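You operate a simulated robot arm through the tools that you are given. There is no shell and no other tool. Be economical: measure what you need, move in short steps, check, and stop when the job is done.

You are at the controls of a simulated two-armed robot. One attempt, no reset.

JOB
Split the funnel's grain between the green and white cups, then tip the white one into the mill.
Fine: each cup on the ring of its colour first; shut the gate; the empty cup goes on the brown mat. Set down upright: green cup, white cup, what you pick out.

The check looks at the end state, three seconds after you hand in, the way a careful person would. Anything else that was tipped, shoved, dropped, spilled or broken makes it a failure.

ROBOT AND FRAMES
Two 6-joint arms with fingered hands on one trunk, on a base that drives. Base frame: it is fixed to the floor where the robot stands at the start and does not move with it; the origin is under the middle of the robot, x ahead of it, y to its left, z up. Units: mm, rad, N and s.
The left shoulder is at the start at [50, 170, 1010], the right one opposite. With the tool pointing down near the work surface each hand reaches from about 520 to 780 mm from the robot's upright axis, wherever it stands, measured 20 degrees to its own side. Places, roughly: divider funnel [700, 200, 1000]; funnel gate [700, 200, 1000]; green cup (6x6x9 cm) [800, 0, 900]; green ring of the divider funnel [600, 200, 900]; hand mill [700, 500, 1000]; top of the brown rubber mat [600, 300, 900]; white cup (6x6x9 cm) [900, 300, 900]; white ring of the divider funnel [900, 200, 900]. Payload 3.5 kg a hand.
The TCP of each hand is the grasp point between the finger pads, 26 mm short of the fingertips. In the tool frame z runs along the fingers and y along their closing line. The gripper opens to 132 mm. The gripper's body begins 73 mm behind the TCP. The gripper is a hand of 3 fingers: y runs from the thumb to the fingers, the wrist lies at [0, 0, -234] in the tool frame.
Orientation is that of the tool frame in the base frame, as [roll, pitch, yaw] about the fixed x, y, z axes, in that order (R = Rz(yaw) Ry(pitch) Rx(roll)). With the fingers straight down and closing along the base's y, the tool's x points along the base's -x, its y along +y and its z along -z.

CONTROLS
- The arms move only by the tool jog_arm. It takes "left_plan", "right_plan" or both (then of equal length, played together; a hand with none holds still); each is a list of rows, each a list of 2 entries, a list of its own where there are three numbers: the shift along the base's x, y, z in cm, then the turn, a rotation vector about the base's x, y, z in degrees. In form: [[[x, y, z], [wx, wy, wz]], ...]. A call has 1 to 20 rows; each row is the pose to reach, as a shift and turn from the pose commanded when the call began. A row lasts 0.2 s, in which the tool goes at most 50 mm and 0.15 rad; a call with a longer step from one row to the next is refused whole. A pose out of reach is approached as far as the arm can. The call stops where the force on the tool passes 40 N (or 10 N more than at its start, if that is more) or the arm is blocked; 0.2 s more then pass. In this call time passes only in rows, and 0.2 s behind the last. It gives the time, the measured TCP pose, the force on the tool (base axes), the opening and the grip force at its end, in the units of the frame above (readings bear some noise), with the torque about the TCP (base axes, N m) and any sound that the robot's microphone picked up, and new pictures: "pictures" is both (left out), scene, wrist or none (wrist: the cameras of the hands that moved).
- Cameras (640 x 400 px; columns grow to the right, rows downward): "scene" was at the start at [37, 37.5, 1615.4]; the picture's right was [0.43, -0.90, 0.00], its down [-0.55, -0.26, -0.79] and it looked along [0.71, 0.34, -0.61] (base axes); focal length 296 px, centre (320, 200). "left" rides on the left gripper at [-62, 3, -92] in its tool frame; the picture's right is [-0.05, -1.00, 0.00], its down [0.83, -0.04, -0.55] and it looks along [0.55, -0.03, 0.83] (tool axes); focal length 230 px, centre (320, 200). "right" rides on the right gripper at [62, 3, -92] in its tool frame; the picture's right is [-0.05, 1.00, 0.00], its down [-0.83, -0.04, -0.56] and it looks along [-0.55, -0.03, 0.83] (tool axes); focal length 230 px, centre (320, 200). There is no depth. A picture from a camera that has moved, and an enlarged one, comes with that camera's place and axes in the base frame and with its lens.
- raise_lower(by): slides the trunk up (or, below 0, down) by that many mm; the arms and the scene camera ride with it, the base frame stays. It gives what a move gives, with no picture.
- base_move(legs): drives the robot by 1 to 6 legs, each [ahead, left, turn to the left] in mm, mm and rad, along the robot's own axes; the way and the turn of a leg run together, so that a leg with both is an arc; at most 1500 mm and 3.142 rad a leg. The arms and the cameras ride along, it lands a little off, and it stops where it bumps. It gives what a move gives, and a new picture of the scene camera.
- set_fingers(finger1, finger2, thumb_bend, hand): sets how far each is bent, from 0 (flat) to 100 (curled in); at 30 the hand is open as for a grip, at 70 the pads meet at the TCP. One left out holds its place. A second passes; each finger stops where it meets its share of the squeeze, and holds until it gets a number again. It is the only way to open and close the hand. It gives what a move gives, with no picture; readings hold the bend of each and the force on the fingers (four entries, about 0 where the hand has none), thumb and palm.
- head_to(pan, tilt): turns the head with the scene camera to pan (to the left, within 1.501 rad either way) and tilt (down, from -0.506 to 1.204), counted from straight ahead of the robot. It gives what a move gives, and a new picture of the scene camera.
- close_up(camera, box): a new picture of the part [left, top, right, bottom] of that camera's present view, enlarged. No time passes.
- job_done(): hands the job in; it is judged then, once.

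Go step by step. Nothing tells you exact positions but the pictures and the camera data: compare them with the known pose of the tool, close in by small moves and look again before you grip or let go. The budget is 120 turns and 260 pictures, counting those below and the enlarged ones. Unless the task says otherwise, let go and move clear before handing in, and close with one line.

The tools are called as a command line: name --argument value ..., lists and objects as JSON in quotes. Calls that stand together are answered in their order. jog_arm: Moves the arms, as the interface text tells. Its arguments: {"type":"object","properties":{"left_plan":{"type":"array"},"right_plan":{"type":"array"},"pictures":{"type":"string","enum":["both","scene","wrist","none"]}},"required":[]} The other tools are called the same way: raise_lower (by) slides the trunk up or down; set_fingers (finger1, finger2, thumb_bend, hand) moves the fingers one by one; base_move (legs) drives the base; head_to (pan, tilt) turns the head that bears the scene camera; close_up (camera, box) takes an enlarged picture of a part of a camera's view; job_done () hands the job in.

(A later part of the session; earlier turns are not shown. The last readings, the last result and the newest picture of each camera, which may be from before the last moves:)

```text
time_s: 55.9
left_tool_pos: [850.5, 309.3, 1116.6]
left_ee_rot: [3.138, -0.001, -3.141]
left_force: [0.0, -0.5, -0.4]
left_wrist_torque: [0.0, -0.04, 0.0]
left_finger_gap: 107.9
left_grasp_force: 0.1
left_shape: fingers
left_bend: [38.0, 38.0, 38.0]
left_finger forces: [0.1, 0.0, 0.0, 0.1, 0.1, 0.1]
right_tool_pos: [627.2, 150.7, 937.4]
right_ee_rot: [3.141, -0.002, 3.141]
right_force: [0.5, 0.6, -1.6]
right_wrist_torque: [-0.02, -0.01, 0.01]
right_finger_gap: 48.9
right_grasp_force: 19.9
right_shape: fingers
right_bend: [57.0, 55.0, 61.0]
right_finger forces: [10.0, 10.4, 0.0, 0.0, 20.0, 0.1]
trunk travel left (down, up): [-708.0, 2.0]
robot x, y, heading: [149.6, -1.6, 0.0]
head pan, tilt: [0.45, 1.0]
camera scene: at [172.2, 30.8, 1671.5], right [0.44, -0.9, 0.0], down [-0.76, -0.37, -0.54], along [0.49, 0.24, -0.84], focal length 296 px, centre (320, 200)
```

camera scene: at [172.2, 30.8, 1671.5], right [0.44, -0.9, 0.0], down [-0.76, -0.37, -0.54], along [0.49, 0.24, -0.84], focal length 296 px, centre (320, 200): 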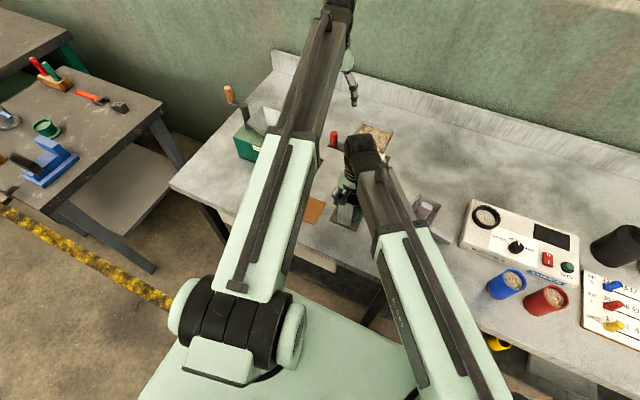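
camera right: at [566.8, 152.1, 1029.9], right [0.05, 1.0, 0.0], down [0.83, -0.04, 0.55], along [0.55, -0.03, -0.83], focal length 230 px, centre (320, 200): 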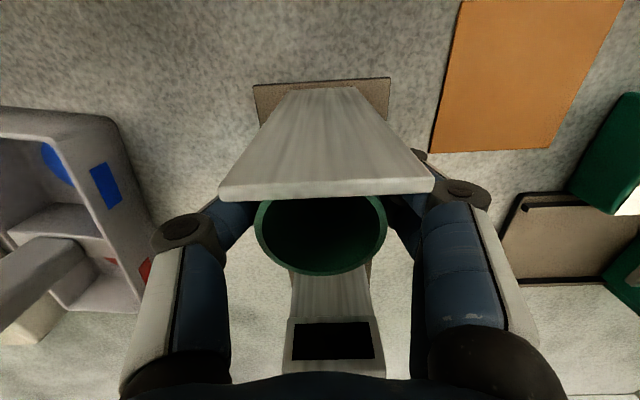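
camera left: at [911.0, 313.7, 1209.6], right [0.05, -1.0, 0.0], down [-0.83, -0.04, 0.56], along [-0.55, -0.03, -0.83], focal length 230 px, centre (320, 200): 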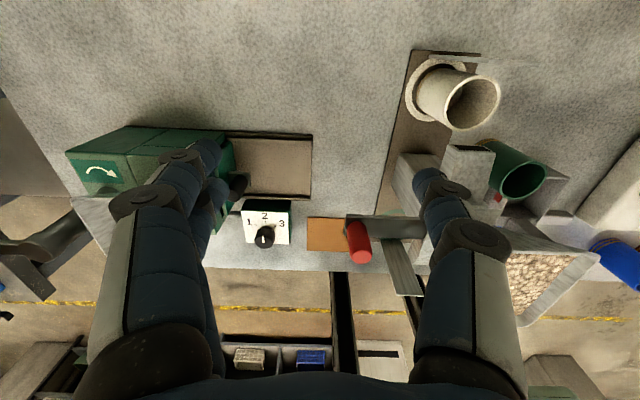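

Everything lines up (plate, cup and chute are symmetric in the wrist view). Lower 1 mm more and release in two steps.

jog_arm --right_plan '[[[0, -0.05, -0.12], [0, 0, 0]]]' --pictures "none"

set_fingers --hand "right" --finger1 52 --finger2 50 --thumb_bend 55

set_fingers --hand "right" --finger1 38 --finger2 38 --thumb_bend 38

jog_arm --right_plan '[[[0, 0, 2], [0, 0, 0]], [[0, 0, 5], [0, 0, 0]], [[0, 0, 9], [0, 0, 0]], [[0, 0, 13], [0, 0, 0]], [[0, -3, 16], [0, 0, 0]], [[-1, -7, 17], [0, 0, 0]], [[-2, -11, 17], [0, 0, 0]], [[-2, -15, 17], [0, 0, 0]]]'

```text
time_s: 56.2
left_tool_pos: [850.4, 310.3, 1116.4]
left_ee_rot: [3.139, 0.0, 3.14]
left_force: [-0.7, 0.0, 0.2]
left_wrist_torque: [-0.01, 0.0, 0.03]
left_finger_gap: 107.8
left_grasp_force: 0.0
left_shape: fingers
left_bend: [38.0, 38.0, 38.0]
left_finger forces: [0.0, 0.1, 0.0, 0.1, 0.0, 0.1]
right_tool_pos: [628.0, 150.3, 935.2]
right_ee_rot: [-3.141, -0.002, -3.141]
right_force: [-0.1, 0.2, -0.2]
right_wrist_torque: [0.02, 0.02, -0.01]
right_finger_gap: 48.6
right_grasp_force: 20.5
right_shape: fingers
right_bend: [57.0, 55.0, 61.0]
right_finger forces: [10.1, 10.3, 0.0, 0.0, 20.0, 0.1]
trunk travel left (down, up): [-708.0, 2.0]
robot x, y, heading: [149.3, 0.2, 0.001]
head pan, tilt: [0.45, 1.0]
```

```text
time_s: 57.2
left_tool_pos: [850.3, 309.7, 1116.2]
left_ee_rot: [3.14, 0.0, -3.14]
left_force: [-0.5, -0.3, -0.2]
left_wrist_torque: [-0.01, 0.01, 0.01]
left_finger_gap: 108.0
left_grasp_force: 0.0
left_shape: fingers
left_bend: [38.0, 38.0, 38.0]
left_finger forces: [0.0, 0.1, 0.1, 0.0, 0.0, 0.1]
right_tool_pos: [627.4, 149.6, 936.2]
right_ee_rot: [-3.141, -0.001, -3.142]
right_force: [-0.6, -0.3, 0.6]
right_wrist_torque: [0.01, 0.02, -0.01]
right_finger_gap: 55.6
right_grasp_force: 0.2
right_shape: fingers
right_bend: [52.0, 50.0, 55.0]
right_finger forces: [0.0, 0.0, 0.0, 0.0, 0.0, 0.1]
trunk travel left (down, up): [-708.0, 2.0]
robot x, y, heading: [151.8, -0.9, 0.002]
head pan, tilt: [0.45, 1.0]
```

```text
time_s: 58.2
left_tool_pos: [850.1, 310.1, 1117.2]
left_ee_rot: [3.14, -0.002, 3.141]
left_force: [0.0, -0.2, -0.1]
left_wrist_torque: [0.0, -0.03, -0.01]
left_finger_gap: 107.7
left_grasp_force: 0.0
left_shape: fingers
left_bend: [38.0, 38.0, 38.0]
left_finger forces: [0.0, 0.0, 0.0, 0.1, 0.0, 0.0]
right_tool_pos: [626.2, 149.2, 935.7]
right_ee_rot: [-3.141, -0.002, 3.14]
right_force: [0.0, 0.3, 0.4]
right_wrist_torque: [0.01, -0.01, -0.01]
right_finger_gap: 107.6
right_grasp_force: 0.1
right_shape: fingers
right_bend: [38.0, 38.0, 38.0]
right_finger forces: [0.0, 0.1, 0.1, 0.1, 0.0, 0.1]
trunk travel left (down, up): [-708.0, 2.0]
robot x, y, heading: [150.1, -0.7, -0.006]
head pan, tilt: [0.45, 1.0]
```

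```text
time_s: 60.0
left_tool_pos: [851.4, 308.5, 1115.4]
left_ee_rot: [3.139, 0.0, -3.141]
left_force: [0.3, 0.7, -0.4]
left_wrist_torque: [0.01, -0.01, -0.03]
left_finger_gap: 107.8
left_grasp_force: 0.1
left_shape: fingers
left_bend: [38.0, 38.0, 38.0]
left_finger forces: [0.0, 0.0, 0.1, 0.0, 0.0, 0.1]
right_tool_pos: [605.7, -1.3, 1105.8]
right_ee_rot: [-3.141, -0.001, -3.139]
right_force: [-0.4, 0.0, -0.5]
right_wrist_torque: [0.03, 0.0, -0.03]
right_finger_gap: 107.8
right_grasp_force: 0.1
right_shape: fingers
right_bend: [38.0, 38.0, 38.0]
right_finger forces: [0.1, 0.1, 0.0, 0.0, 0.1, 0.0]
trunk travel left (down, up): [-708.0, 2.0]
robot x, y, heading: [152.2, 1.0, 0.003]
head pan, tilt: [0.45, 1.0]
camera scene: at [172.1, 30.3, 1671.5], right [0.44, -0.9, 0.0], down [-0.76, -0.37, -0.54], along [0.49, 0.24, -0.84], focal length 296 px, centre (320, 200)
camera right: at [545.3, 1.2, 1198.7], right [0.05, 1.0, 0.0], down [0.83, -0.04, 0.55], along [0.55, -0.03, -0.83], focal length 230 px, centre (320, 200)
```

scene: 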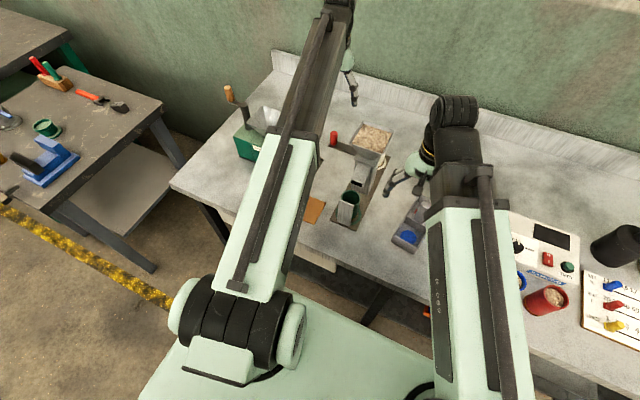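
right: 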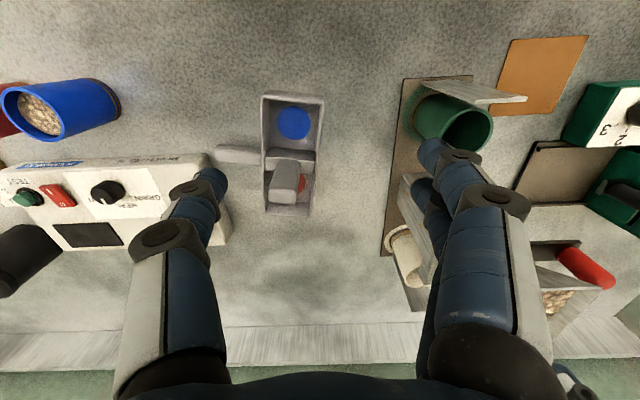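

Green is placed. Checking its centring.

close_up --camera "right" --box '[370, 60, 550, 170]'

close_up --camera "scene" --box '[310, 110, 410, 240]'

```text
3.56 times, centred on (460, 115) of right
camera zoom: at [545.3, 1.2, 1198.7], right [0.05, 1.0, 0.0], down [0.83, -0.04, 0.55], along [0.55, -0.03, -0.83], focal length 818 px, centre (-178, 502)
```

zoom: 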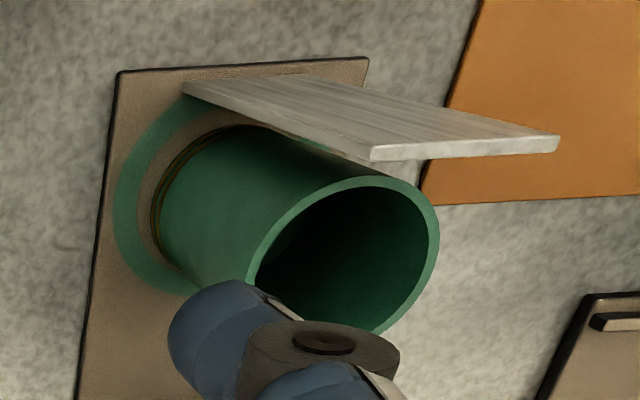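

```text
3.08 times, centred on (360, 175) of scene
camera zoom: at [172.1, 30.3, 1671.5], right [0.44, -0.9, 0.0], down [-0.76, -0.37, -0.54], along [0.49, 0.24, -0.84], focal length 911 px, centre (197, 277)
```

zoom: 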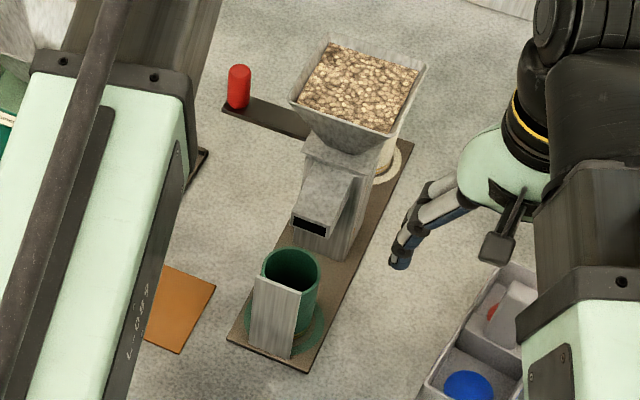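

Green cup centred at ≈(627,152). Next the gate: the red knob is at ≈(747,267), z≈1020–1065. I'm moving the left hand above it to look closely.

jog_arm --left_plan '[[[-3, -1, 1], [0, 0, 0]], [[-6, -2, 2], [0, 0, 0]], [[-9, -3, 2], [0, 0, 0]], [[-10.3, -3.7, 2], [0, 0, 0]]]'

close_up --camera "left" --box '[220, 80, 480, 280]'

close_up --camera "scene" --box '[300, 90, 420, 190]'

```text
time_s: 61.0
left_tool_pos: [747.1, 271.5, 1136.6]
left_ee_rot: [3.141, 0.001, -3.141]
left_force: [0.3, 0.7, -0.6]
left_wrist_torque: [-0.01, 0.03, -0.03]
left_finger_gap: 107.8
left_grasp_force: 0.0
left_shape: fingers
left_bend: [38.0, 38.0, 38.0]
left_finger forces: [0.1, 0.1, 0.0, 0.0, 0.0, 0.0]
right_tool_pos: [607.0, -0.3, 1105.3]
right_ee_rot: [3.141, -0.003, -3.141]
right_force: [-0.3, 1.2, 0.1]
right_wrist_torque: [0.01, -0.01, -0.01]
right_finger_gap: 107.5
right_grasp_force: 0.0
right_shape: fingers
right_bend: [38.0, 38.0, 38.0]
right_finger forces: [0.0, 0.1, 0.1, 0.0, 0.1, 0.0]
trunk travel left (down, up): [-708.0, 2.0]
robot x, y, heading: [151.9, -0.9, 0.005]
head pan, tilt: [0.45, 1.0]
camera scene: at [172.2, 30.9, 1671.5], right [0.44, -0.9, 0.0], down [-0.76, -0.37, -0.54], along [0.49, 0.24, -0.84], focal length 296 px, centre (320, 200)
camera left: at [808.1, 276.2, 1229.8], right [0.05, -1.0, 0.0], down [-0.83, -0.04, 0.56], along [-0.56, -0.03, -0.83], focal length 230 px, centre (320, 200)
```

scene: 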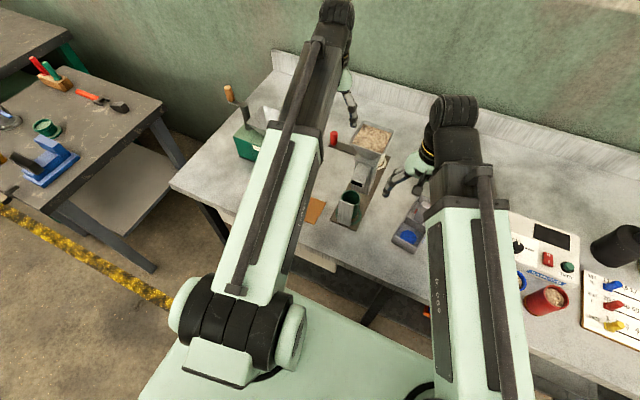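
left: 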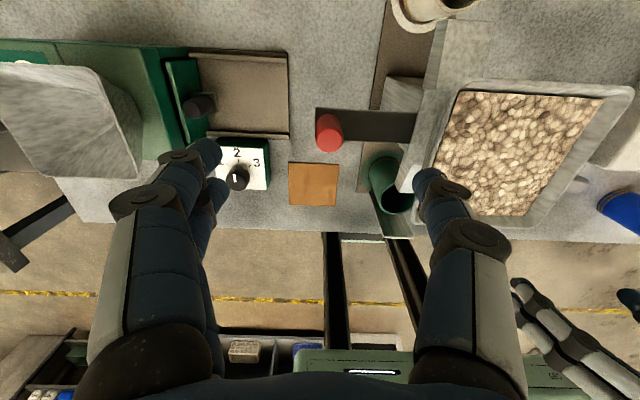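

```text
2.00 times, centred on (350, 180) of left
camera zoom: at [808.1, 276.2, 1229.8], right [0.05, -1.0, 0.0], down [-0.83, -0.04, 0.56], along [-0.56, -0.03, -0.83], focal length 460 px, centre (260, 240)
```

zoom: 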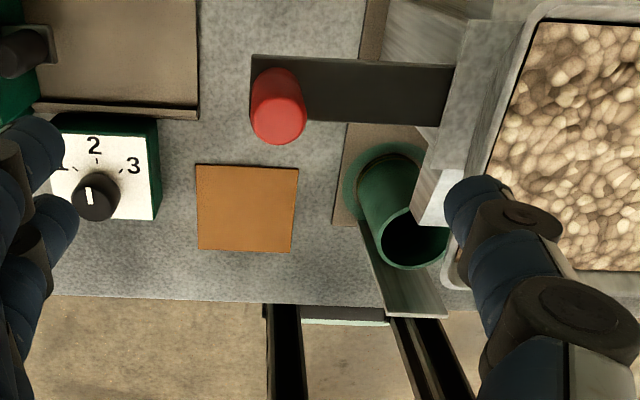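

```text
4.00 times, centred on (360, 140) of scene
camera zoom: at [172.2, 30.9, 1671.5], right [0.44, -0.9, 0.0], down [-0.76, -0.37, -0.54], along [0.49, 0.24, -0.84], focal length 1185 px, centre (160, 440)
```

zoom: 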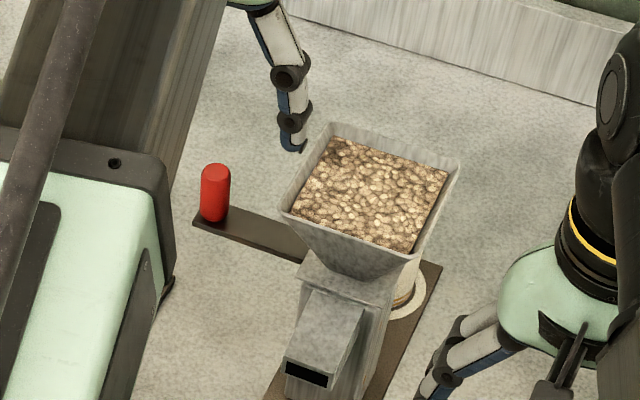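

The gate is a flat slide with a red knob at ≈(751,266). I'll half-close the hand and lower around the knob.

set_fingers --hand "left" --finger1 45 --finger2 45 --thumb_bend 45

jog_arm --left_plan '[[[0.4, -0.5, -3], [0, 0, 0]], [[0.4, -0.5, -5.5], [0, 0, 0]]]' --pictures "wrist"

close_up --camera "scene" --box '[300, 90, 420, 190]'

```text
time_s: 62.0
left_tool_pos: [747.8, 272.2, 1136.5]
left_ee_rot: [3.139, -0.001, -3.141]
left_force: [0.5, 0.5, -0.2]
left_wrist_torque: [0.01, 0.02, 0.0]
left_finger_gap: 85.6
left_grasp_force: 0.0
left_shape: fingers
left_bend: [45.0, 45.0, 45.0]
left_finger forces: [0.0, 0.1, 0.1, 0.0, 0.0, 0.0]
right_tool_pos: [607.1, 0.9, 1106.4]
right_ee_rot: [3.141, -0.003, -3.141]
right_force: [0.3, -0.5, -0.1]
right_wrist_torque: [-0.02, -0.01, 0.01]
right_finger_gap: 107.7
right_grasp_force: 0.0
right_shape: fingers
right_bend: [38.0, 38.0, 38.0]
right_finger forces: [0.0, 0.0, 0.0, 0.0, 0.1, 0.1]
trunk travel left (down, up): [-708.0, 2.0]
robot x, y, heading: [150.9, 2.8, 0.003]
head pan, tilt: [0.45, 1.0]
```

```text
time_s: 62.6
left_tool_pos: [753.2, 267.8, 1081.2]
left_ee_rot: [3.141, 0.001, -3.141]
left_force: [-0.3, -0.1, 0.0]
left_wrist_torque: [-0.02, 0.0, 0.0]
left_finger_gap: 85.0
left_grasp_force: 0.0
left_shape: fingers
left_bend: [45.0, 45.0, 45.0]
left_finger forces: [0.0, 0.1, 0.0, 0.0, 0.0, 0.0]
right_tool_pos: [607.1, -0.7, 1106.0]
right_ee_rot: [-3.141, -0.002, 3.141]
right_force: [0.2, 0.1, 0.1]
right_wrist_torque: [0.05, -0.03, -0.01]
right_finger_gap: 108.1
right_grasp_force: 0.2
right_shape: fingers
right_bend: [38.0, 38.0, 38.0]
right_finger forces: [0.0, 0.0, 0.1, 0.0, 0.0, 0.0]
trunk travel left (down, up): [-708.0, 2.0]
robot x, y, heading: [151.3, -1.6, 0.007]
head pan, tilt: [0.45, 1.0]
camera left: at [813.1, 271.2, 1174.4], right [0.05, -1.0, 0.0], down [-0.83, -0.04, 0.56], along [-0.55, -0.03, -0.83], focal length 230 px, centre (320, 200)
```

left: 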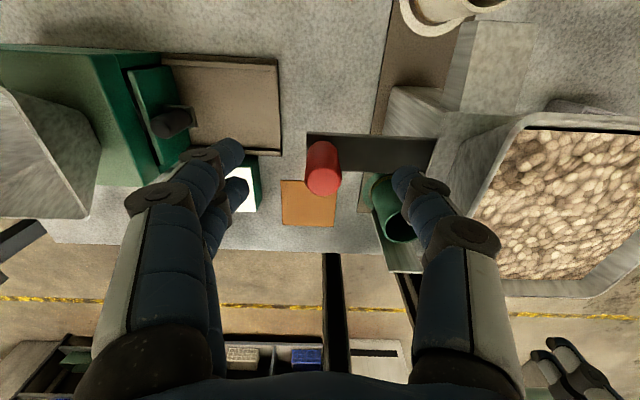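

```text
4.00 times, centred on (360, 140) of scene
camera zoom: at [172.1, 30.9, 1671.5], right [0.44, -0.9, 0.0], down [-0.76, -0.37, -0.54], along [0.49, 0.24, -0.84], focal length 1185 px, centre (160, 440)
```

zoom: 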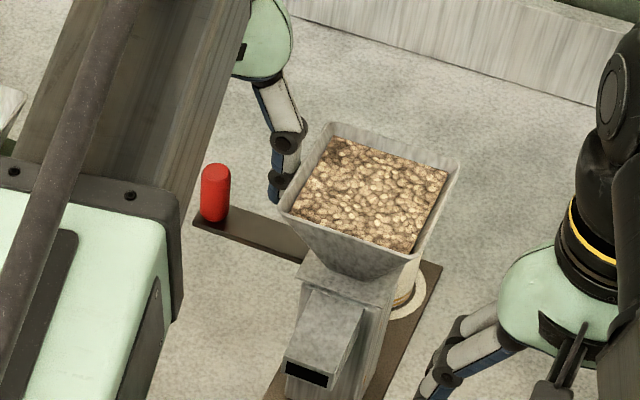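

Adjust slightly toward the robot and lower to the knob height, then close on it.

jog_arm --left_plan '[[[-0.6, -0.2, -1.5], [0, 0, 0]], [[-0.6, -0.2, -3.0], [0, 0, 0]]]' --pictures "wrist"

```text
time_s: 63.2
left_tool_pos: [746.2, 265.8, 1051.8]
left_ee_rot: [3.138, 0.001, -3.141]
left_force: [0.3, 0.4, 0.1]
left_wrist_torque: [0.05, -0.02, -0.02]
left_finger_gap: 85.1
left_grasp_force: 0.1
left_shape: fingers
left_bend: [45.0, 45.0, 45.0]
left_finger forces: [0.1, 0.0, 0.1, 0.1, 0.0, 0.0]
right_tool_pos: [607.1, -0.9, 1105.4]
right_ee_rot: [3.141, -0.002, 3.14]
right_force: [0.4, 0.4, -0.1]
right_wrist_torque: [0.0, -0.02, 0.05]
right_finger_gap: 107.6
right_grasp_force: 0.1
right_shape: fingers
right_bend: [38.0, 38.0, 38.0]
right_finger forces: [0.0, 0.0, 0.0, 0.0, 0.0, 0.0]
trunk travel left (down, up): [-708.0, 2.0]
robot x, y, heading: [150.9, 0.2, 0.005]
head pan, tilt: [0.45, 1.0]
camera left: at [807.3, 269.5, 1144.5], right [0.05, -1.0, 0.0], down [-0.83, -0.04, 0.56], along [-0.55, -0.03, -0.83], focal length 230 px, centre (320, 200)
```

left: 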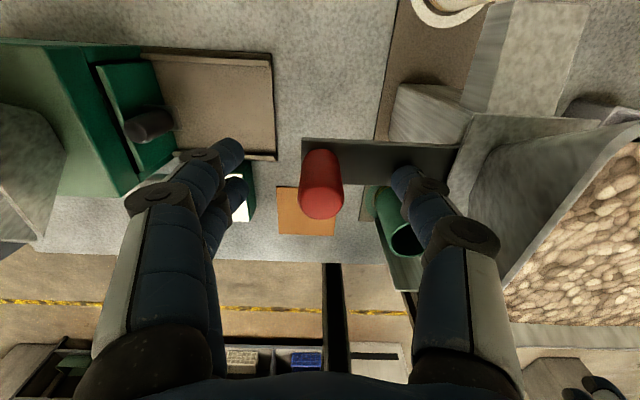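

Knob spans z≈1005–1055. Lower another 10 mm and close on it.

jog_arm --left_plan '[[[0.1, 0, -1.0], [0, 0, 0]]]' --pictures "none"

set_fingers --hand "left" --finger1 70 --finger2 70 --thumb_bend 70

close_up --camera "left" --box '[180, 80, 500, 280]'

```text
time_s: 63.8
left_tool_pos: [746.4, 266.9, 1049.0]
left_ee_rot: [3.137, 0.01, -3.138]
left_force: [-3.3, 3.4, 22.7]
left_wrist_torque: [-1.23, 0.17, -0.21]
left_finger_gap: 87.2
left_grasp_force: 11.5
left_shape: fingers
left_bend: [45.0, 45.0, 45.0]
left_finger forces: [0.0, 0.0, 0.0, 0.0, 23.2, 0.0]
right_tool_pos: [605.7, -0.1, 1105.7]
right_ee_rot: [-3.141, 0.001, 3.141]
right_force: [0.6, 0.3, 0.2]
right_wrist_torque: [0.0, -0.01, -0.01]
right_finger_gap: 107.5
right_grasp_force: 0.0
right_shape: fingers
right_bend: [38.0, 38.0, 38.0]
right_finger forces: [0.0, 0.0, 0.1, 0.0, 0.0, 0.0]
trunk travel left (down, up): [-708.0, 2.0]
robot x, y, heading: [151.5, -0.4, -0.0]
head pan, tilt: [0.45, 1.0]
stopped in row 1 (left hand): the force on the tool passed its limit (the readings are from after the stop); the commanded pose is now the measured one
```

```text
time_s: 64.8
left_tool_pos: [747.2, 266.4, 1045.8]
left_ee_rot: [3.138, 0.006, -3.139]
left_force: [-0.8, -1.2, 8.5]
left_wrist_torque: [-0.05, 0.01, -0.06]
left_finger_gap: 17.8
left_grasp_force: 10.3
left_shape: fingers
left_bend: [66.0, 67.0, 69.0]
left_finger forces: [4.2, 4.5, 0.0, 0.1, 11.3, 0.0]
right_tool_pos: [606.0, -0.1, 1105.9]
right_ee_rot: [-3.141, 0.0, -3.14]
right_force: [0.1, -0.3, 0.8]
right_wrist_torque: [-0.01, -0.01, 0.03]
right_finger_gap: 108.1
right_grasp_force: 0.1
right_shape: fingers
right_bend: [38.0, 38.0, 38.0]
right_finger forces: [0.0, 0.1, 0.0, 0.1, 0.0, 0.0]
trunk travel left (down, up): [-708.0, 2.0]
robot x, y, heading: [152.3, -0.6, 0.003]
head pan, tilt: [0.45, 1.0]
```

```text
2.00 times, centred on (340, 180) of left
camera zoom: at [808.4, 270.0, 1138.9], right [0.05, -1.0, 0.0], down [-0.83, -0.05, 0.55], along [-0.55, -0.03, -0.84], focal length 460 px, centre (280, 240)
```

zoom: 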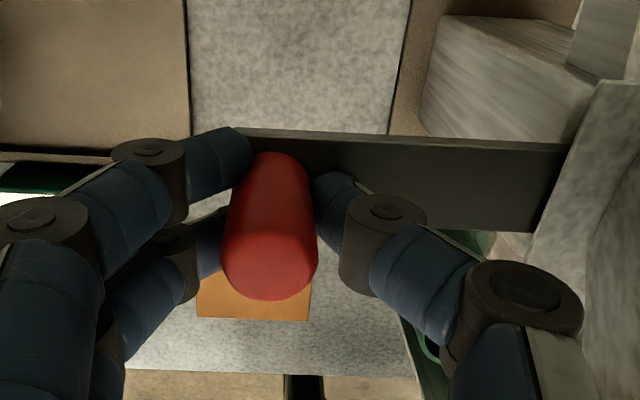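

The knob is gripped. Relieve the vertical load and pull the slide outward (+y) gently, watching the force.

jog_arm --left_plan '[[[0, 0, 0.2], [0, 0, 0]], [[0, 0.5, 0.3], [0, 0, 0]], [[0, 1.0, 0.3], [0, 0, 0]], [[0, 1.5, 0.3], [0, 0, 0]]]' --pictures "both"

```text
time_s: 65.8
left_tool_pos: [748.7, 282.5, 1048.2]
left_ee_rot: [3.141, 0.006, -3.139]
left_force: [-4.3, 0.3, -6.5]
left_wrist_torque: [-0.02, 0.05, 0.02]
left_finger_gap: 18.0
left_grasp_force: 5.6
left_shape: fingers
left_bend: [66.0, 67.0, 68.0]
left_finger forces: [3.0, 3.5, 0.0, 0.0, 5.4, 0.1]
right_tool_pos: [606.4, 0.1, 1106.0]
right_ee_rot: [3.141, -0.003, -3.141]
right_force: [-0.3, -0.2, 0.8]
right_wrist_torque: [0.01, 0.01, 0.0]
right_finger_gap: 107.7
right_grasp_force: 0.0
right_shape: fingers
right_bend: [38.0, 38.0, 38.0]
right_finger forces: [0.0, 0.0, 0.1, 0.0, 0.0, 0.0]
trunk travel left (down, up): [-708.0, 2.0]
robot x, y, heading: [151.4, -0.5, 0.002]
head pan, tilt: [0.45, 1.0]
camera scene: at [172.0, 31.4, 1671.4], right [0.44, -0.9, 0.0], down [-0.76, -0.37, -0.54], along [0.49, 0.24, -0.84], focal length 296 px, centre (320, 200)
camera left: at [809.1, 286.2, 1141.1], right [0.05, -1.0, 0.0], down [-0.83, -0.05, 0.55], along [-0.55, -0.03, -0.83], focal length 230 px, centre (320, 200)
```

scene: 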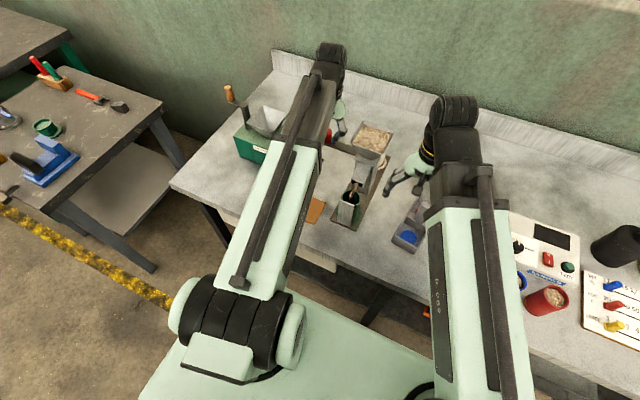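
left: 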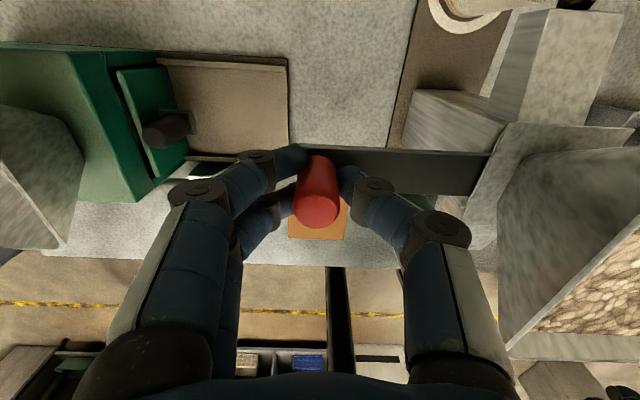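

It slides easily. Check whether grain flows.

close_up --camera "scene" --box '[320, 110, 410, 240]'

close_up --camera "right" --box '[360, 50, 620, 330]'

```text
3.08 times, centred on (365, 175) of scene
camera zoom: at [172.0, 31.4, 1671.4], right [0.44, -0.9, 0.0], down [-0.76, -0.37, -0.54], along [0.49, 0.24, -0.84], focal length 911 px, centre (182, 277)
```

zoom: 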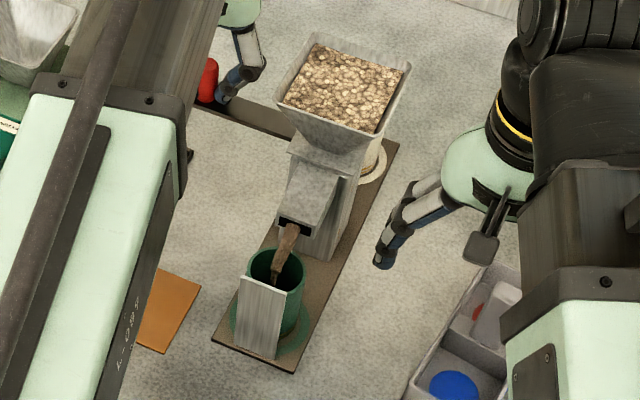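

```text
1.43 times, centred on (490, 190) of right
camera zoom: at [545.4, 2.5, 1198.6], right [0.05, 1.0, 0.0], down [0.83, -0.04, 0.55], along [0.55, -0.03, -0.83], focal length 329 px, centre (77, 214)
```

zoom: 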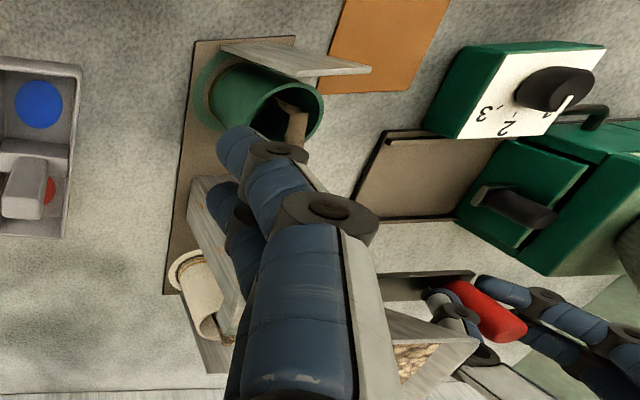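

Grain is flowing neatly into both cups at this opening. I'll hold here and wait.

jog_arm --left_plan '[[[0, 0, 0], [0, 0, 0]], [[0, 0, 0], [0, 0, 0]], [[0, 0, 0], [0, 0, 0]], [[0, 0, 0], [0, 0, 0]], [[0, 0, 0], [0, 0, 0]], [[0, 0, 0], [0, 0, 0]], [[0, 0, 0], [0, 0, 0]], [[0, 0, 0], [0, 0, 0]], [[0, 0, 0], [0, 0, 0]], [[0, 0, 0], [0, 0, 0]]]' --pictures "none"

close_up --camera "scene" --box '[320, 110, 410, 240]'

```text
time_s: 68.0
left_tool_pos: [748.9, 281.7, 1048.4]
left_ee_rot: [3.14, 0.005, -3.14]
left_force: [-5.1, 2.1, -7.3]
left_wrist_torque: [0.0, 0.1, -0.01]
left_finger_gap: 17.6
left_grasp_force: 6.0
left_shape: fingers
left_bend: [66.0, 66.0, 68.0]
left_finger forces: [3.2, 4.3, 0.1, 0.0, 4.6, 0.0]
right_tool_pos: [605.6, 0.7, 1105.8]
right_ee_rot: [3.141, -0.002, -3.141]
right_force: [0.3, -0.6, 0.7]
right_wrist_torque: [0.01, 0.0, 0.0]
right_finger_gap: 107.6
right_grasp_force: 0.0
right_shape: fingers
right_bend: [38.0, 38.0, 38.0]
right_finger forces: [0.1, 0.0, 0.0, 0.1, 0.0, 0.0]
trunk travel left (down, up): [-708.0, 2.0]
robot x, y, heading: [151.9, 0.3, 0.005]
head pan, tilt: [0.45, 1.0]
```

```text
3.08 times, centred on (365, 175) of scene
camera zoom: at [172.0, 31.3, 1671.5], right [0.44, -0.9, 0.0], down [-0.76, -0.37, -0.54], along [0.49, 0.24, -0.84], focal length 911 px, centre (182, 277)
```

zoom: 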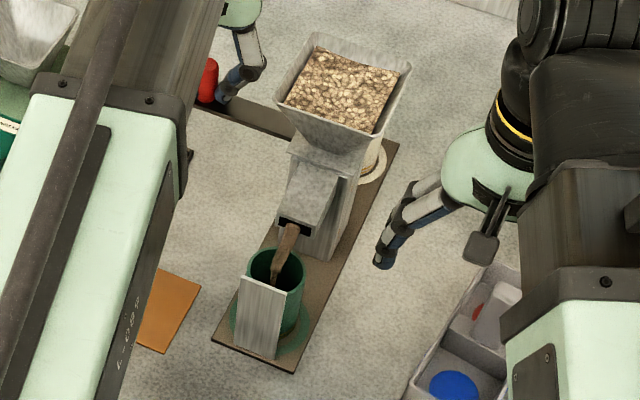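

Flowing steadily. Waiting more.

jog_arm --left_plan '[[[0, 0, 0], [0, 0, 0]], [[0, 0, 0], [0, 0, 0]], [[0, 0, 0], [0, 0, 0]], [[0, 0, 0], [0, 0, 0]], [[0, 0, 0], [0, 0, 0]], [[0, 0, 0], [0, 0, 0]], [[0, 0, 0], [0, 0, 0]], [[0, 0, 0], [0, 0, 0]], [[0, 0, 0], [0, 0, 0]], [[0, 0, 0], [0, 0, 0]], [[0, 0, 0], [0, 0, 0]], [[0, 0, 0], [0, 0, 0]], [[0, 0, 0], [0, 0, 0]], [[0, 0, 0], [0, 0, 0]], [[0, 0, 0], [0, 0, 0]], [[0, 0, 0], [0, 0, 0]], [[0, 0, 0], [0, 0, 0]], [[0, 0, 0], [0, 0, 0]], [[0, 0, 0], [0, 0, 0]], [[0, 0, 0], [0, 0, 0]]]' --pictures "none"

close_up --camera "scene" --box '[320, 110, 410, 240]'

close_up --camera "right" --box '[360, 50, 520, 330]'

```text
time_s: 72.2
left_tool_pos: [748.6, 280.6, 1048.7]
left_ee_rot: [3.139, 0.006, -3.141]
left_force: [-4.4, 0.5, -5.4]
left_wrist_torque: [0.03, 0.12, 0.02]
left_finger_gap: 17.5
left_grasp_force: 6.1
left_shape: fingers
left_bend: [66.0, 66.0, 68.0]
left_finger forces: [3.1, 4.3, 0.0, 0.1, 4.8, 0.1]
right_tool_pos: [606.5, 1.1, 1105.7]
right_ee_rot: [3.14, -0.003, -3.14]
right_force: [0.2, 0.4, 0.6]
right_wrist_torque: [0.01, 0.01, -0.03]
right_finger_gap: 108.0
right_grasp_force: 0.1
right_shape: fingers
right_bend: [38.0, 38.0, 38.0]
right_finger forces: [0.0, 0.0, 0.0, 0.0, 0.1, 0.1]
trunk travel left (down, up): [-708.0, 2.0]
robot x, y, heading: [152.8, -4.5, 0.004]
head pan, tilt: [0.45, 1.0]
```

```text
3.08 times, centred on (365, 175) of scene
camera zoom: at [172.0, 31.3, 1671.5], right [0.44, -0.9, 0.0], down [-0.76, -0.37, -0.54], along [0.49, 0.24, -0.84], focal length 911 px, centre (182, 277)
```

zoom: 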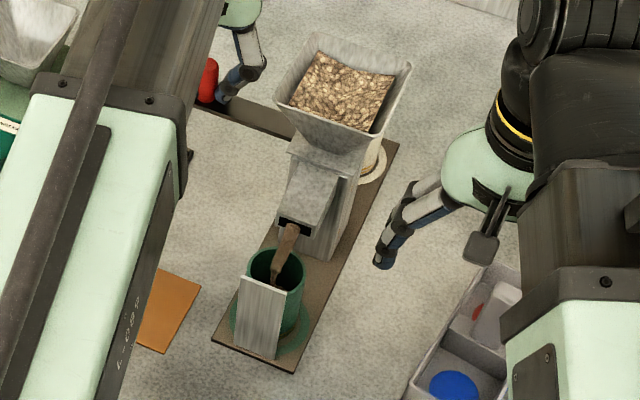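

```text
1.43 times, centred on (440, 190) of right
camera zoom: at [545.4, 2.4, 1198.7], right [0.05, 1.0, 0.0], down [0.83, -0.04, 0.55], along [0.55, -0.03, -0.83], focal length 329 px, centre (149, 214)
```

zoom: 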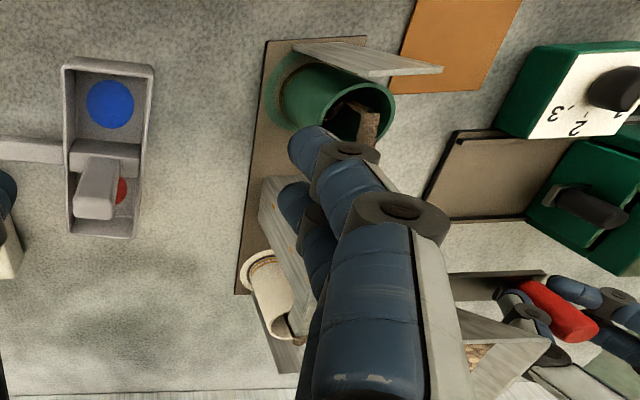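

Level in the hopper is falling; keep waiting.

jog_arm --left_plan '[[[0, 0, 0], [0, 0, 0]], [[0, 0, 0], [0, 0, 0]], [[0, 0, 0], [0, 0, 0]], [[0, 0, 0], [0, 0, 0]], [[0, 0, 0], [0, 0, 0]], [[0, 0, 0], [0, 0, 0]], [[0, 0, 0], [0, 0, 0]], [[0, 0, 0], [0, 0, 0]], [[0, 0, 0], [0, 0, 0]], [[0, 0, 0], [0, 0, 0]], [[0, 0, 0], [0, 0, 0]], [[0, 0, 0], [0, 0, 0]], [[0, 0, 0], [0, 0, 0]], [[0, 0, 0], [0, 0, 0]], [[0, 0, 0], [0, 0, 0]], [[0, 0, 0], [0, 0, 0]], [[0, 0, 0], [0, 0, 0]], [[0, 0, 0], [0, 0, 0]], [[0, 0, 0], [0, 0, 0]], [[0, 0, 0], [0, 0, 0]]]' --pictures "none"

jog_arm --left_plan '[[[0, 0, 0], [0, 0, 0]], [[0, 0, 0], [0, 0, 0]], [[0, 0, 0], [0, 0, 0]], [[0, 0, 0], [0, 0, 0]], [[0, 0, 0], [0, 0, 0]], [[0, 0, 0], [0, 0, 0]], [[0, 0, 0], [0, 0, 0]], [[0, 0, 0], [0, 0, 0]], [[0, 0, 0], [0, 0, 0]], [[0, 0, 0], [0, 0, 0]], [[0, 0, 0], [0, 0, 0]], [[0, 0, 0], [0, 0, 0]], [[0, 0, 0], [0, 0, 0]], [[0, 0, 0], [0, 0, 0]], [[0, 0, 0], [0, 0, 0]], [[0, 0, 0], [0, 0, 0]], [[0, 0, 0], [0, 0, 0]], [[0, 0, 0], [0, 0, 0]], [[0, 0, 0], [0, 0, 0]], [[0, 0, 0], [0, 0, 0]]]' --pictures "none"

close_up --camera "scene" --box '[320, 110, 410, 240]'

close_up --camera "left" --box '[420, 0, 640, 360]'

```text
time_s: 76.4
left_tool_pos: [747.7, 282.0, 1047.0]
left_ee_rot: [3.141, 0.006, -3.14]
left_force: [-5.0, 1.1, -7.2]
left_wrist_torque: [0.01, 0.12, -0.01]
left_finger_gap: 17.4
left_grasp_force: 6.1
left_shape: fingers
left_bend: [66.0, 66.0, 68.0]
left_finger forces: [3.0, 4.2, 0.0, 0.0, 4.8, 0.0]
right_tool_pos: [605.9, 0.5, 1105.8]
right_ee_rot: [-3.141, -0.002, 3.141]
right_force: [0.3, -0.2, 0.6]
right_wrist_torque: [0.01, 0.0, -0.02]
right_finger_gap: 108.0
right_grasp_force: 0.1
right_shape: fingers
right_bend: [38.0, 38.0, 38.0]
right_finger forces: [0.0, 0.0, 0.0, 0.1, 0.1, 0.0]
trunk travel left (down, up): [-708.0, 2.0]
robot x, y, heading: [149.5, 0.3, 0.007]
head pan, tilt: [0.45, 1.0]
```

```text
time_s: 80.6
left_tool_pos: [748.1, 282.4, 1048.0]
left_ee_rot: [3.141, 0.004, -3.14]
left_force: [-5.8, 0.4, -6.0]
left_wrist_torque: [0.0, 0.08, -0.01]
left_finger_gap: 17.8
left_grasp_force: 6.3
left_shape: fingers
left_bend: [66.0, 66.0, 68.0]
left_finger forces: [3.2, 4.2, 0.0, 0.0, 5.0, 0.0]
right_tool_pos: [607.0, 1.1, 1106.7]
right_ee_rot: [-3.141, -0.002, 3.141]
right_force: [1.7, 0.8, 0.2]
right_wrist_torque: [0.0, -0.01, 0.01]
right_finger_gap: 107.8
right_grasp_force: 0.1
right_shape: fingers
right_bend: [38.0, 38.0, 38.0]
right_finger forces: [0.1, 0.0, 0.0, 0.0, 0.0, 0.0]
trunk travel left (down, up): [-708.0, 2.0]
robot x, y, heading: [150.4, -0.3, 0.001]
head pan, tilt: [0.45, 1.0]
```

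```text
3.08 times, centred on (365, 175) of scene
camera zoom: at [172.0, 31.2, 1671.5], right [0.44, -0.9, 0.0], down [-0.76, -0.37, -0.54], along [0.49, 0.24, -0.84], focal length 911 px, centre (182, 277)
```

zoom: 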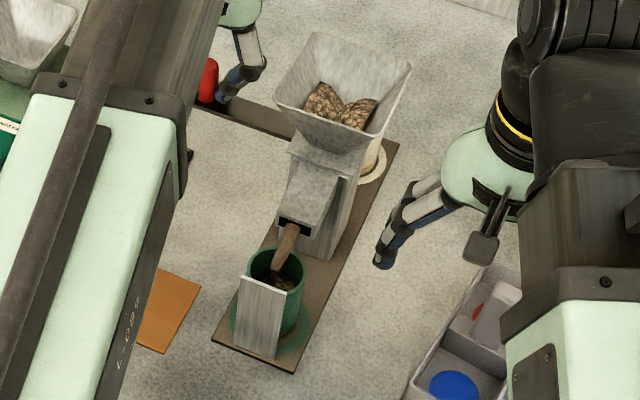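

```text
1.11 times, centred on (530, 180) of left
camera zoom: at [809.2, 285.7, 1141.5], right [0.05, -1.0, 0.0], down [-0.83, -0.05, 0.55], along [-0.55, -0.03, -0.83], focal length 256 px, centre (87, 222)
```

zoom: 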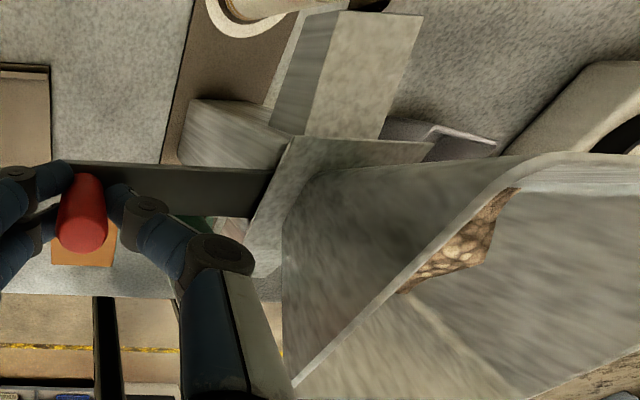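

Nearly empty. A few seconds more.

jog_arm --left_plan '[[[0, 0, 0], [0, 0, 0]], [[0, 0, 0], [0, 0, 0]], [[0, 0, 0], [0, 0, 0]], [[0, 0, 0], [0, 0, 0]], [[0, 0, 0], [0, 0, 0]], [[0, 0, 0], [0, 0, 0]], [[0, 0, 0], [0, 0, 0]], [[0, 0, 0], [0, 0, 0]], [[0, 0, 0], [0, 0, 0]], [[0, 0, 0], [0, 0, 0]], [[0, 0, 0], [0, 0, 0]], [[0, 0, 0], [0, 0, 0]], [[0, 0, 0], [0, 0, 0]], [[0, 0, 0], [0, 0, 0]], [[0, 0, 0], [0, 0, 0]], [[0, 0, 0], [0, 0, 0]], [[0, 0, 0], [0, 0, 0]], [[0, 0, 0], [0, 0, 0]], [[0, 0, 0], [0, 0, 0]], [[0, 0, 0], [0, 0, 0]]]' --pictures "none"

close_up --camera "scene" --box '[320, 110, 410, 240]'

```text
time_s: 84.8
left_tool_pos: [749.0, 281.7, 1048.4]
left_ee_rot: [3.139, 0.003, -3.139]
left_force: [-4.9, -0.1, -5.1]
left_wrist_torque: [0.03, 0.08, 0.02]
left_finger_gap: 17.9
left_grasp_force: 6.2
left_shape: fingers
left_bend: [66.0, 66.0, 68.0]
left_finger forces: [3.0, 4.3, 0.0, 0.1, 5.1, 0.1]
right_tool_pos: [605.9, 0.1, 1105.0]
right_ee_rot: [3.141, -0.002, -3.141]
right_force: [0.9, -0.3, 0.8]
right_wrist_torque: [-0.02, -0.04, -0.01]
right_finger_gap: 107.7
right_grasp_force: 0.1
right_shape: fingers
right_bend: [38.0, 38.0, 38.0]
right_finger forces: [0.1, 0.0, 0.1, 0.1, 0.1, 0.1]
trunk travel left (down, up): [-708.0, 2.0]
robot x, y, heading: [150.2, 0.9, 0.0]
head pan, tilt: [0.45, 1.0]
```

```text
3.08 times, centred on (365, 175) of scene
camera zoom: at [172.0, 31.2, 1671.5], right [0.44, -0.9, 0.0], down [-0.76, -0.37, -0.54], along [0.49, 0.24, -0.84], focal length 911 px, centre (182, 277)
```

zoom: 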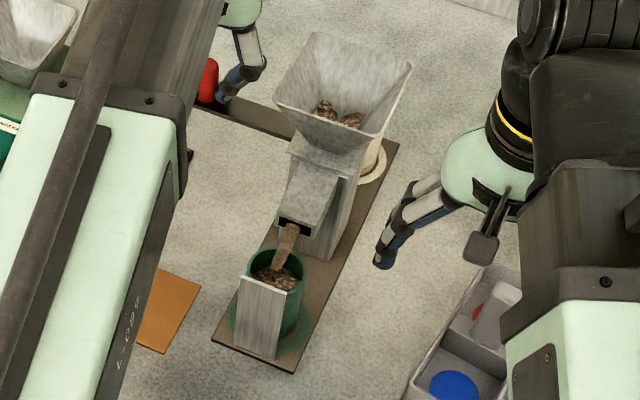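

jog_arm --left_plan '[[[0, 0, 0], [0, 0, 0]], [[0, 0, 0], [0, 0, 0]], [[0, 0, 0], [0, 0, 0]], [[0, 0, 0], [0, 0, 0]], [[0, 0, 0], [0, 0, 0]], [[0, 0, 0], [0, 0, 0]], [[0, 0, 0], [0, 0, 0]], [[0, 0, 0], [0, 0, 0]], [[0, 0, 0], [0, 0, 0]], [[0, 0, 0], [0, 0, 0]], [[0, 0, 0], [0, 0, 0]], [[0, 0, 0], [0, 0, 0]], [[0, 0, 0], [0, 0, 0]], [[0, 0, 0], [0, 0, 0]], [[0, 0, 0], [0, 0, 0]], [[0, 0, 0], [0, 0, 0]], [[0, 0, 0], [0, 0, 0]], [[0, 0, 0], [0, 0, 0]], [[0, 0, 0], [0, 0, 0]], [[0, 0, 0], [0, 0, 0]]]' --pictures "none"

close_up --camera "scene" --box '[320, 110, 410, 240]'

close_up --camera "right" --box '[360, 50, 520, 330]'

```text
time_s: 89.0
left_tool_pos: [749.5, 280.5, 1046.8]
left_ee_rot: [3.139, 0.005, -3.141]
left_force: [-3.4, 0.3, -4.5]
left_wrist_torque: [-0.01, 0.1, 0.02]
left_finger_gap: 17.6
left_grasp_force: 6.1
left_shape: fingers
left_bend: [66.0, 66.0, 68.0]
left_finger forces: [3.1, 4.2, 0.0, 0.0, 5.1, 0.0]
right_tool_pos: [606.3, 0.9, 1106.2]
right_ee_rot: [3.141, -0.001, 3.141]
right_force: [-0.8, -0.2, 0.0]
right_wrist_torque: [0.0, 0.02, -0.03]
right_finger_gap: 107.7
right_grasp_force: 0.1
right_shape: fingers
right_bend: [38.0, 38.0, 38.0]
right_finger forces: [0.0, 0.0, 0.0, 0.0, 0.0, 0.0]
trunk travel left (down, up): [-708.0, 2.0]
robot x, y, heading: [151.6, -1.5, -0.001]
head pan, tilt: [0.45, 1.0]
```

```text
3.08 times, centred on (365, 175) of scene
camera zoom: at [172.0, 31.2, 1671.5], right [0.44, -0.9, 0.0], down [-0.76, -0.37, -0.54], along [0.49, 0.24, -0.84], focal length 911 px, centre (182, 277)
```

zoom: 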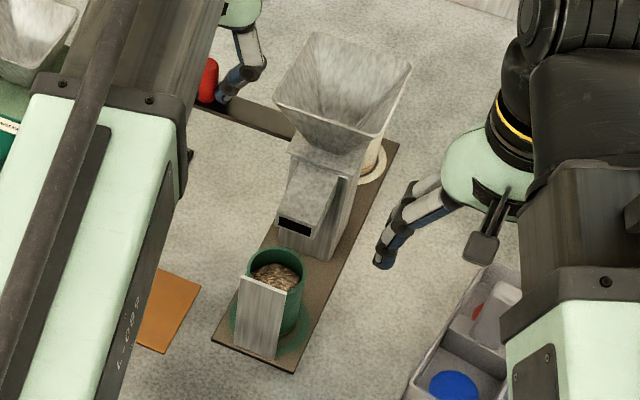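

```text
1.43 times, centred on (440, 190) of right
camera zoom: at [545.4, 2.3, 1198.7], right [0.05, 1.0, 0.0], down [0.83, -0.04, 0.55], along [0.55, -0.03, -0.83], focal length 329 px, centre (149, 214)
```

zoom: 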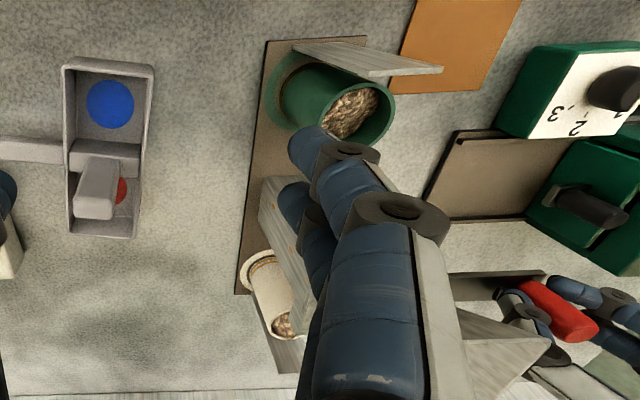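

Funnel empty, both cups filled about two-thirds. Now push the slide back in.

jog_arm --left_plan '[[[0, -0.5, 0], [0, 0, 0]], [[0, -1.0, 0], [0, 0, 0]], [[0, -1.5, 0], [0, 0, 0]], [[0, -1.7, 0], [0, 0, 0]]]' --pictures "wrist"

```text
time_s: 90.0
left_tool_pos: [748.9, 264.5, 1048.3]
left_ee_rot: [3.14, 0.006, -3.141]
left_force: [-3.6, 1.2, -4.9]
left_wrist_torque: [0.01, 0.01, -0.04]
left_finger_gap: 17.4
left_grasp_force: 6.3
left_shape: fingers
left_bend: [66.0, 66.0, 68.0]
left_finger forces: [3.8, 3.8, 0.0, 0.0, 5.2, 0.0]
right_tool_pos: [605.9, 1.7, 1104.8]
right_ee_rot: [3.141, -0.001, -3.141]
right_force: [-0.6, -0.2, 0.3]
right_wrist_torque: [0.0, 0.0, 0.0]
right_finger_gap: 107.7
right_grasp_force: 0.0
right_shape: fingers
right_bend: [38.0, 38.0, 38.0]
right_finger forces: [0.0, 0.1, 0.0, 0.0, 0.1, 0.1]
trunk travel left (down, up): [-708.0, 2.0]
robot x, y, heading: [148.9, -1.8, 0.006]
head pan, tilt: [0.45, 1.0]
camera left: at [809.2, 268.4, 1141.5], right [0.05, -1.0, 0.0], down [-0.83, -0.05, 0.55], along [-0.55, -0.03, -0.84], focal length 230 px, centre (320, 200)
```

left: 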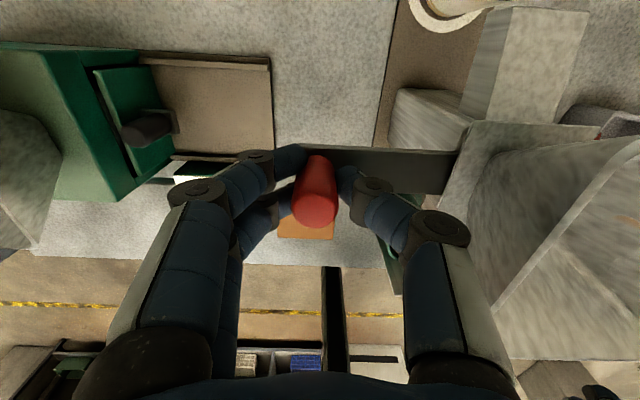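

Back at the starting place. Press a little further to feel the end stop.

jog_arm --left_plan '[[[0, -0.15, 0], [0, 0, 0]], [[0, -0.3, 0], [0, 0, 0]]]' --pictures "none"

close_up --camera "scene" --box '[300, 90, 420, 190]'

```text
time_s: 90.6
left_tool_pos: [747.7, 261.9, 1049.8]
left_ee_rot: [3.138, 0.006, -3.139]
left_force: [-2.0, 4.4, -4.5]
left_wrist_torque: [0.1, 0.04, -0.01]
left_finger_gap: 17.7
left_grasp_force: 6.7
left_shape: fingers
left_bend: [65.0, 66.0, 68.0]
left_finger forces: [4.8, 4.7, 0.0, 0.0, 3.6, 0.0]
right_tool_pos: [607.5, -0.2, 1105.4]
right_ee_rot: [-3.141, -0.001, -3.141]
right_force: [1.2, -0.2, 0.5]
right_wrist_torque: [-0.02, 0.01, -0.05]
right_finger_gap: 107.5
right_grasp_force: 0.0
right_shape: fingers
right_bend: [38.0, 38.0, 38.0]
right_finger forces: [0.0, 0.0, 0.0, 0.0, 0.0, 0.0]
trunk travel left (down, up): [-708.0, 2.0]
robot x, y, heading: [150.5, -0.4, 0.007]
head pan, tilt: [0.45, 1.0]
```

```text
4.00 times, centred on (360, 140) of scene
camera zoom: at [172.2, 31.8, 1671.4], right [0.44, -0.9, 0.0], down [-0.76, -0.37, -0.54], along [0.49, 0.24, -0.84], focal length 1185 px, centre (160, 440)
```

zoom: 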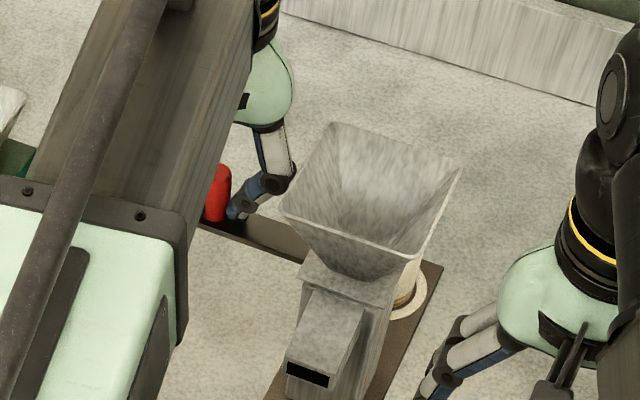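

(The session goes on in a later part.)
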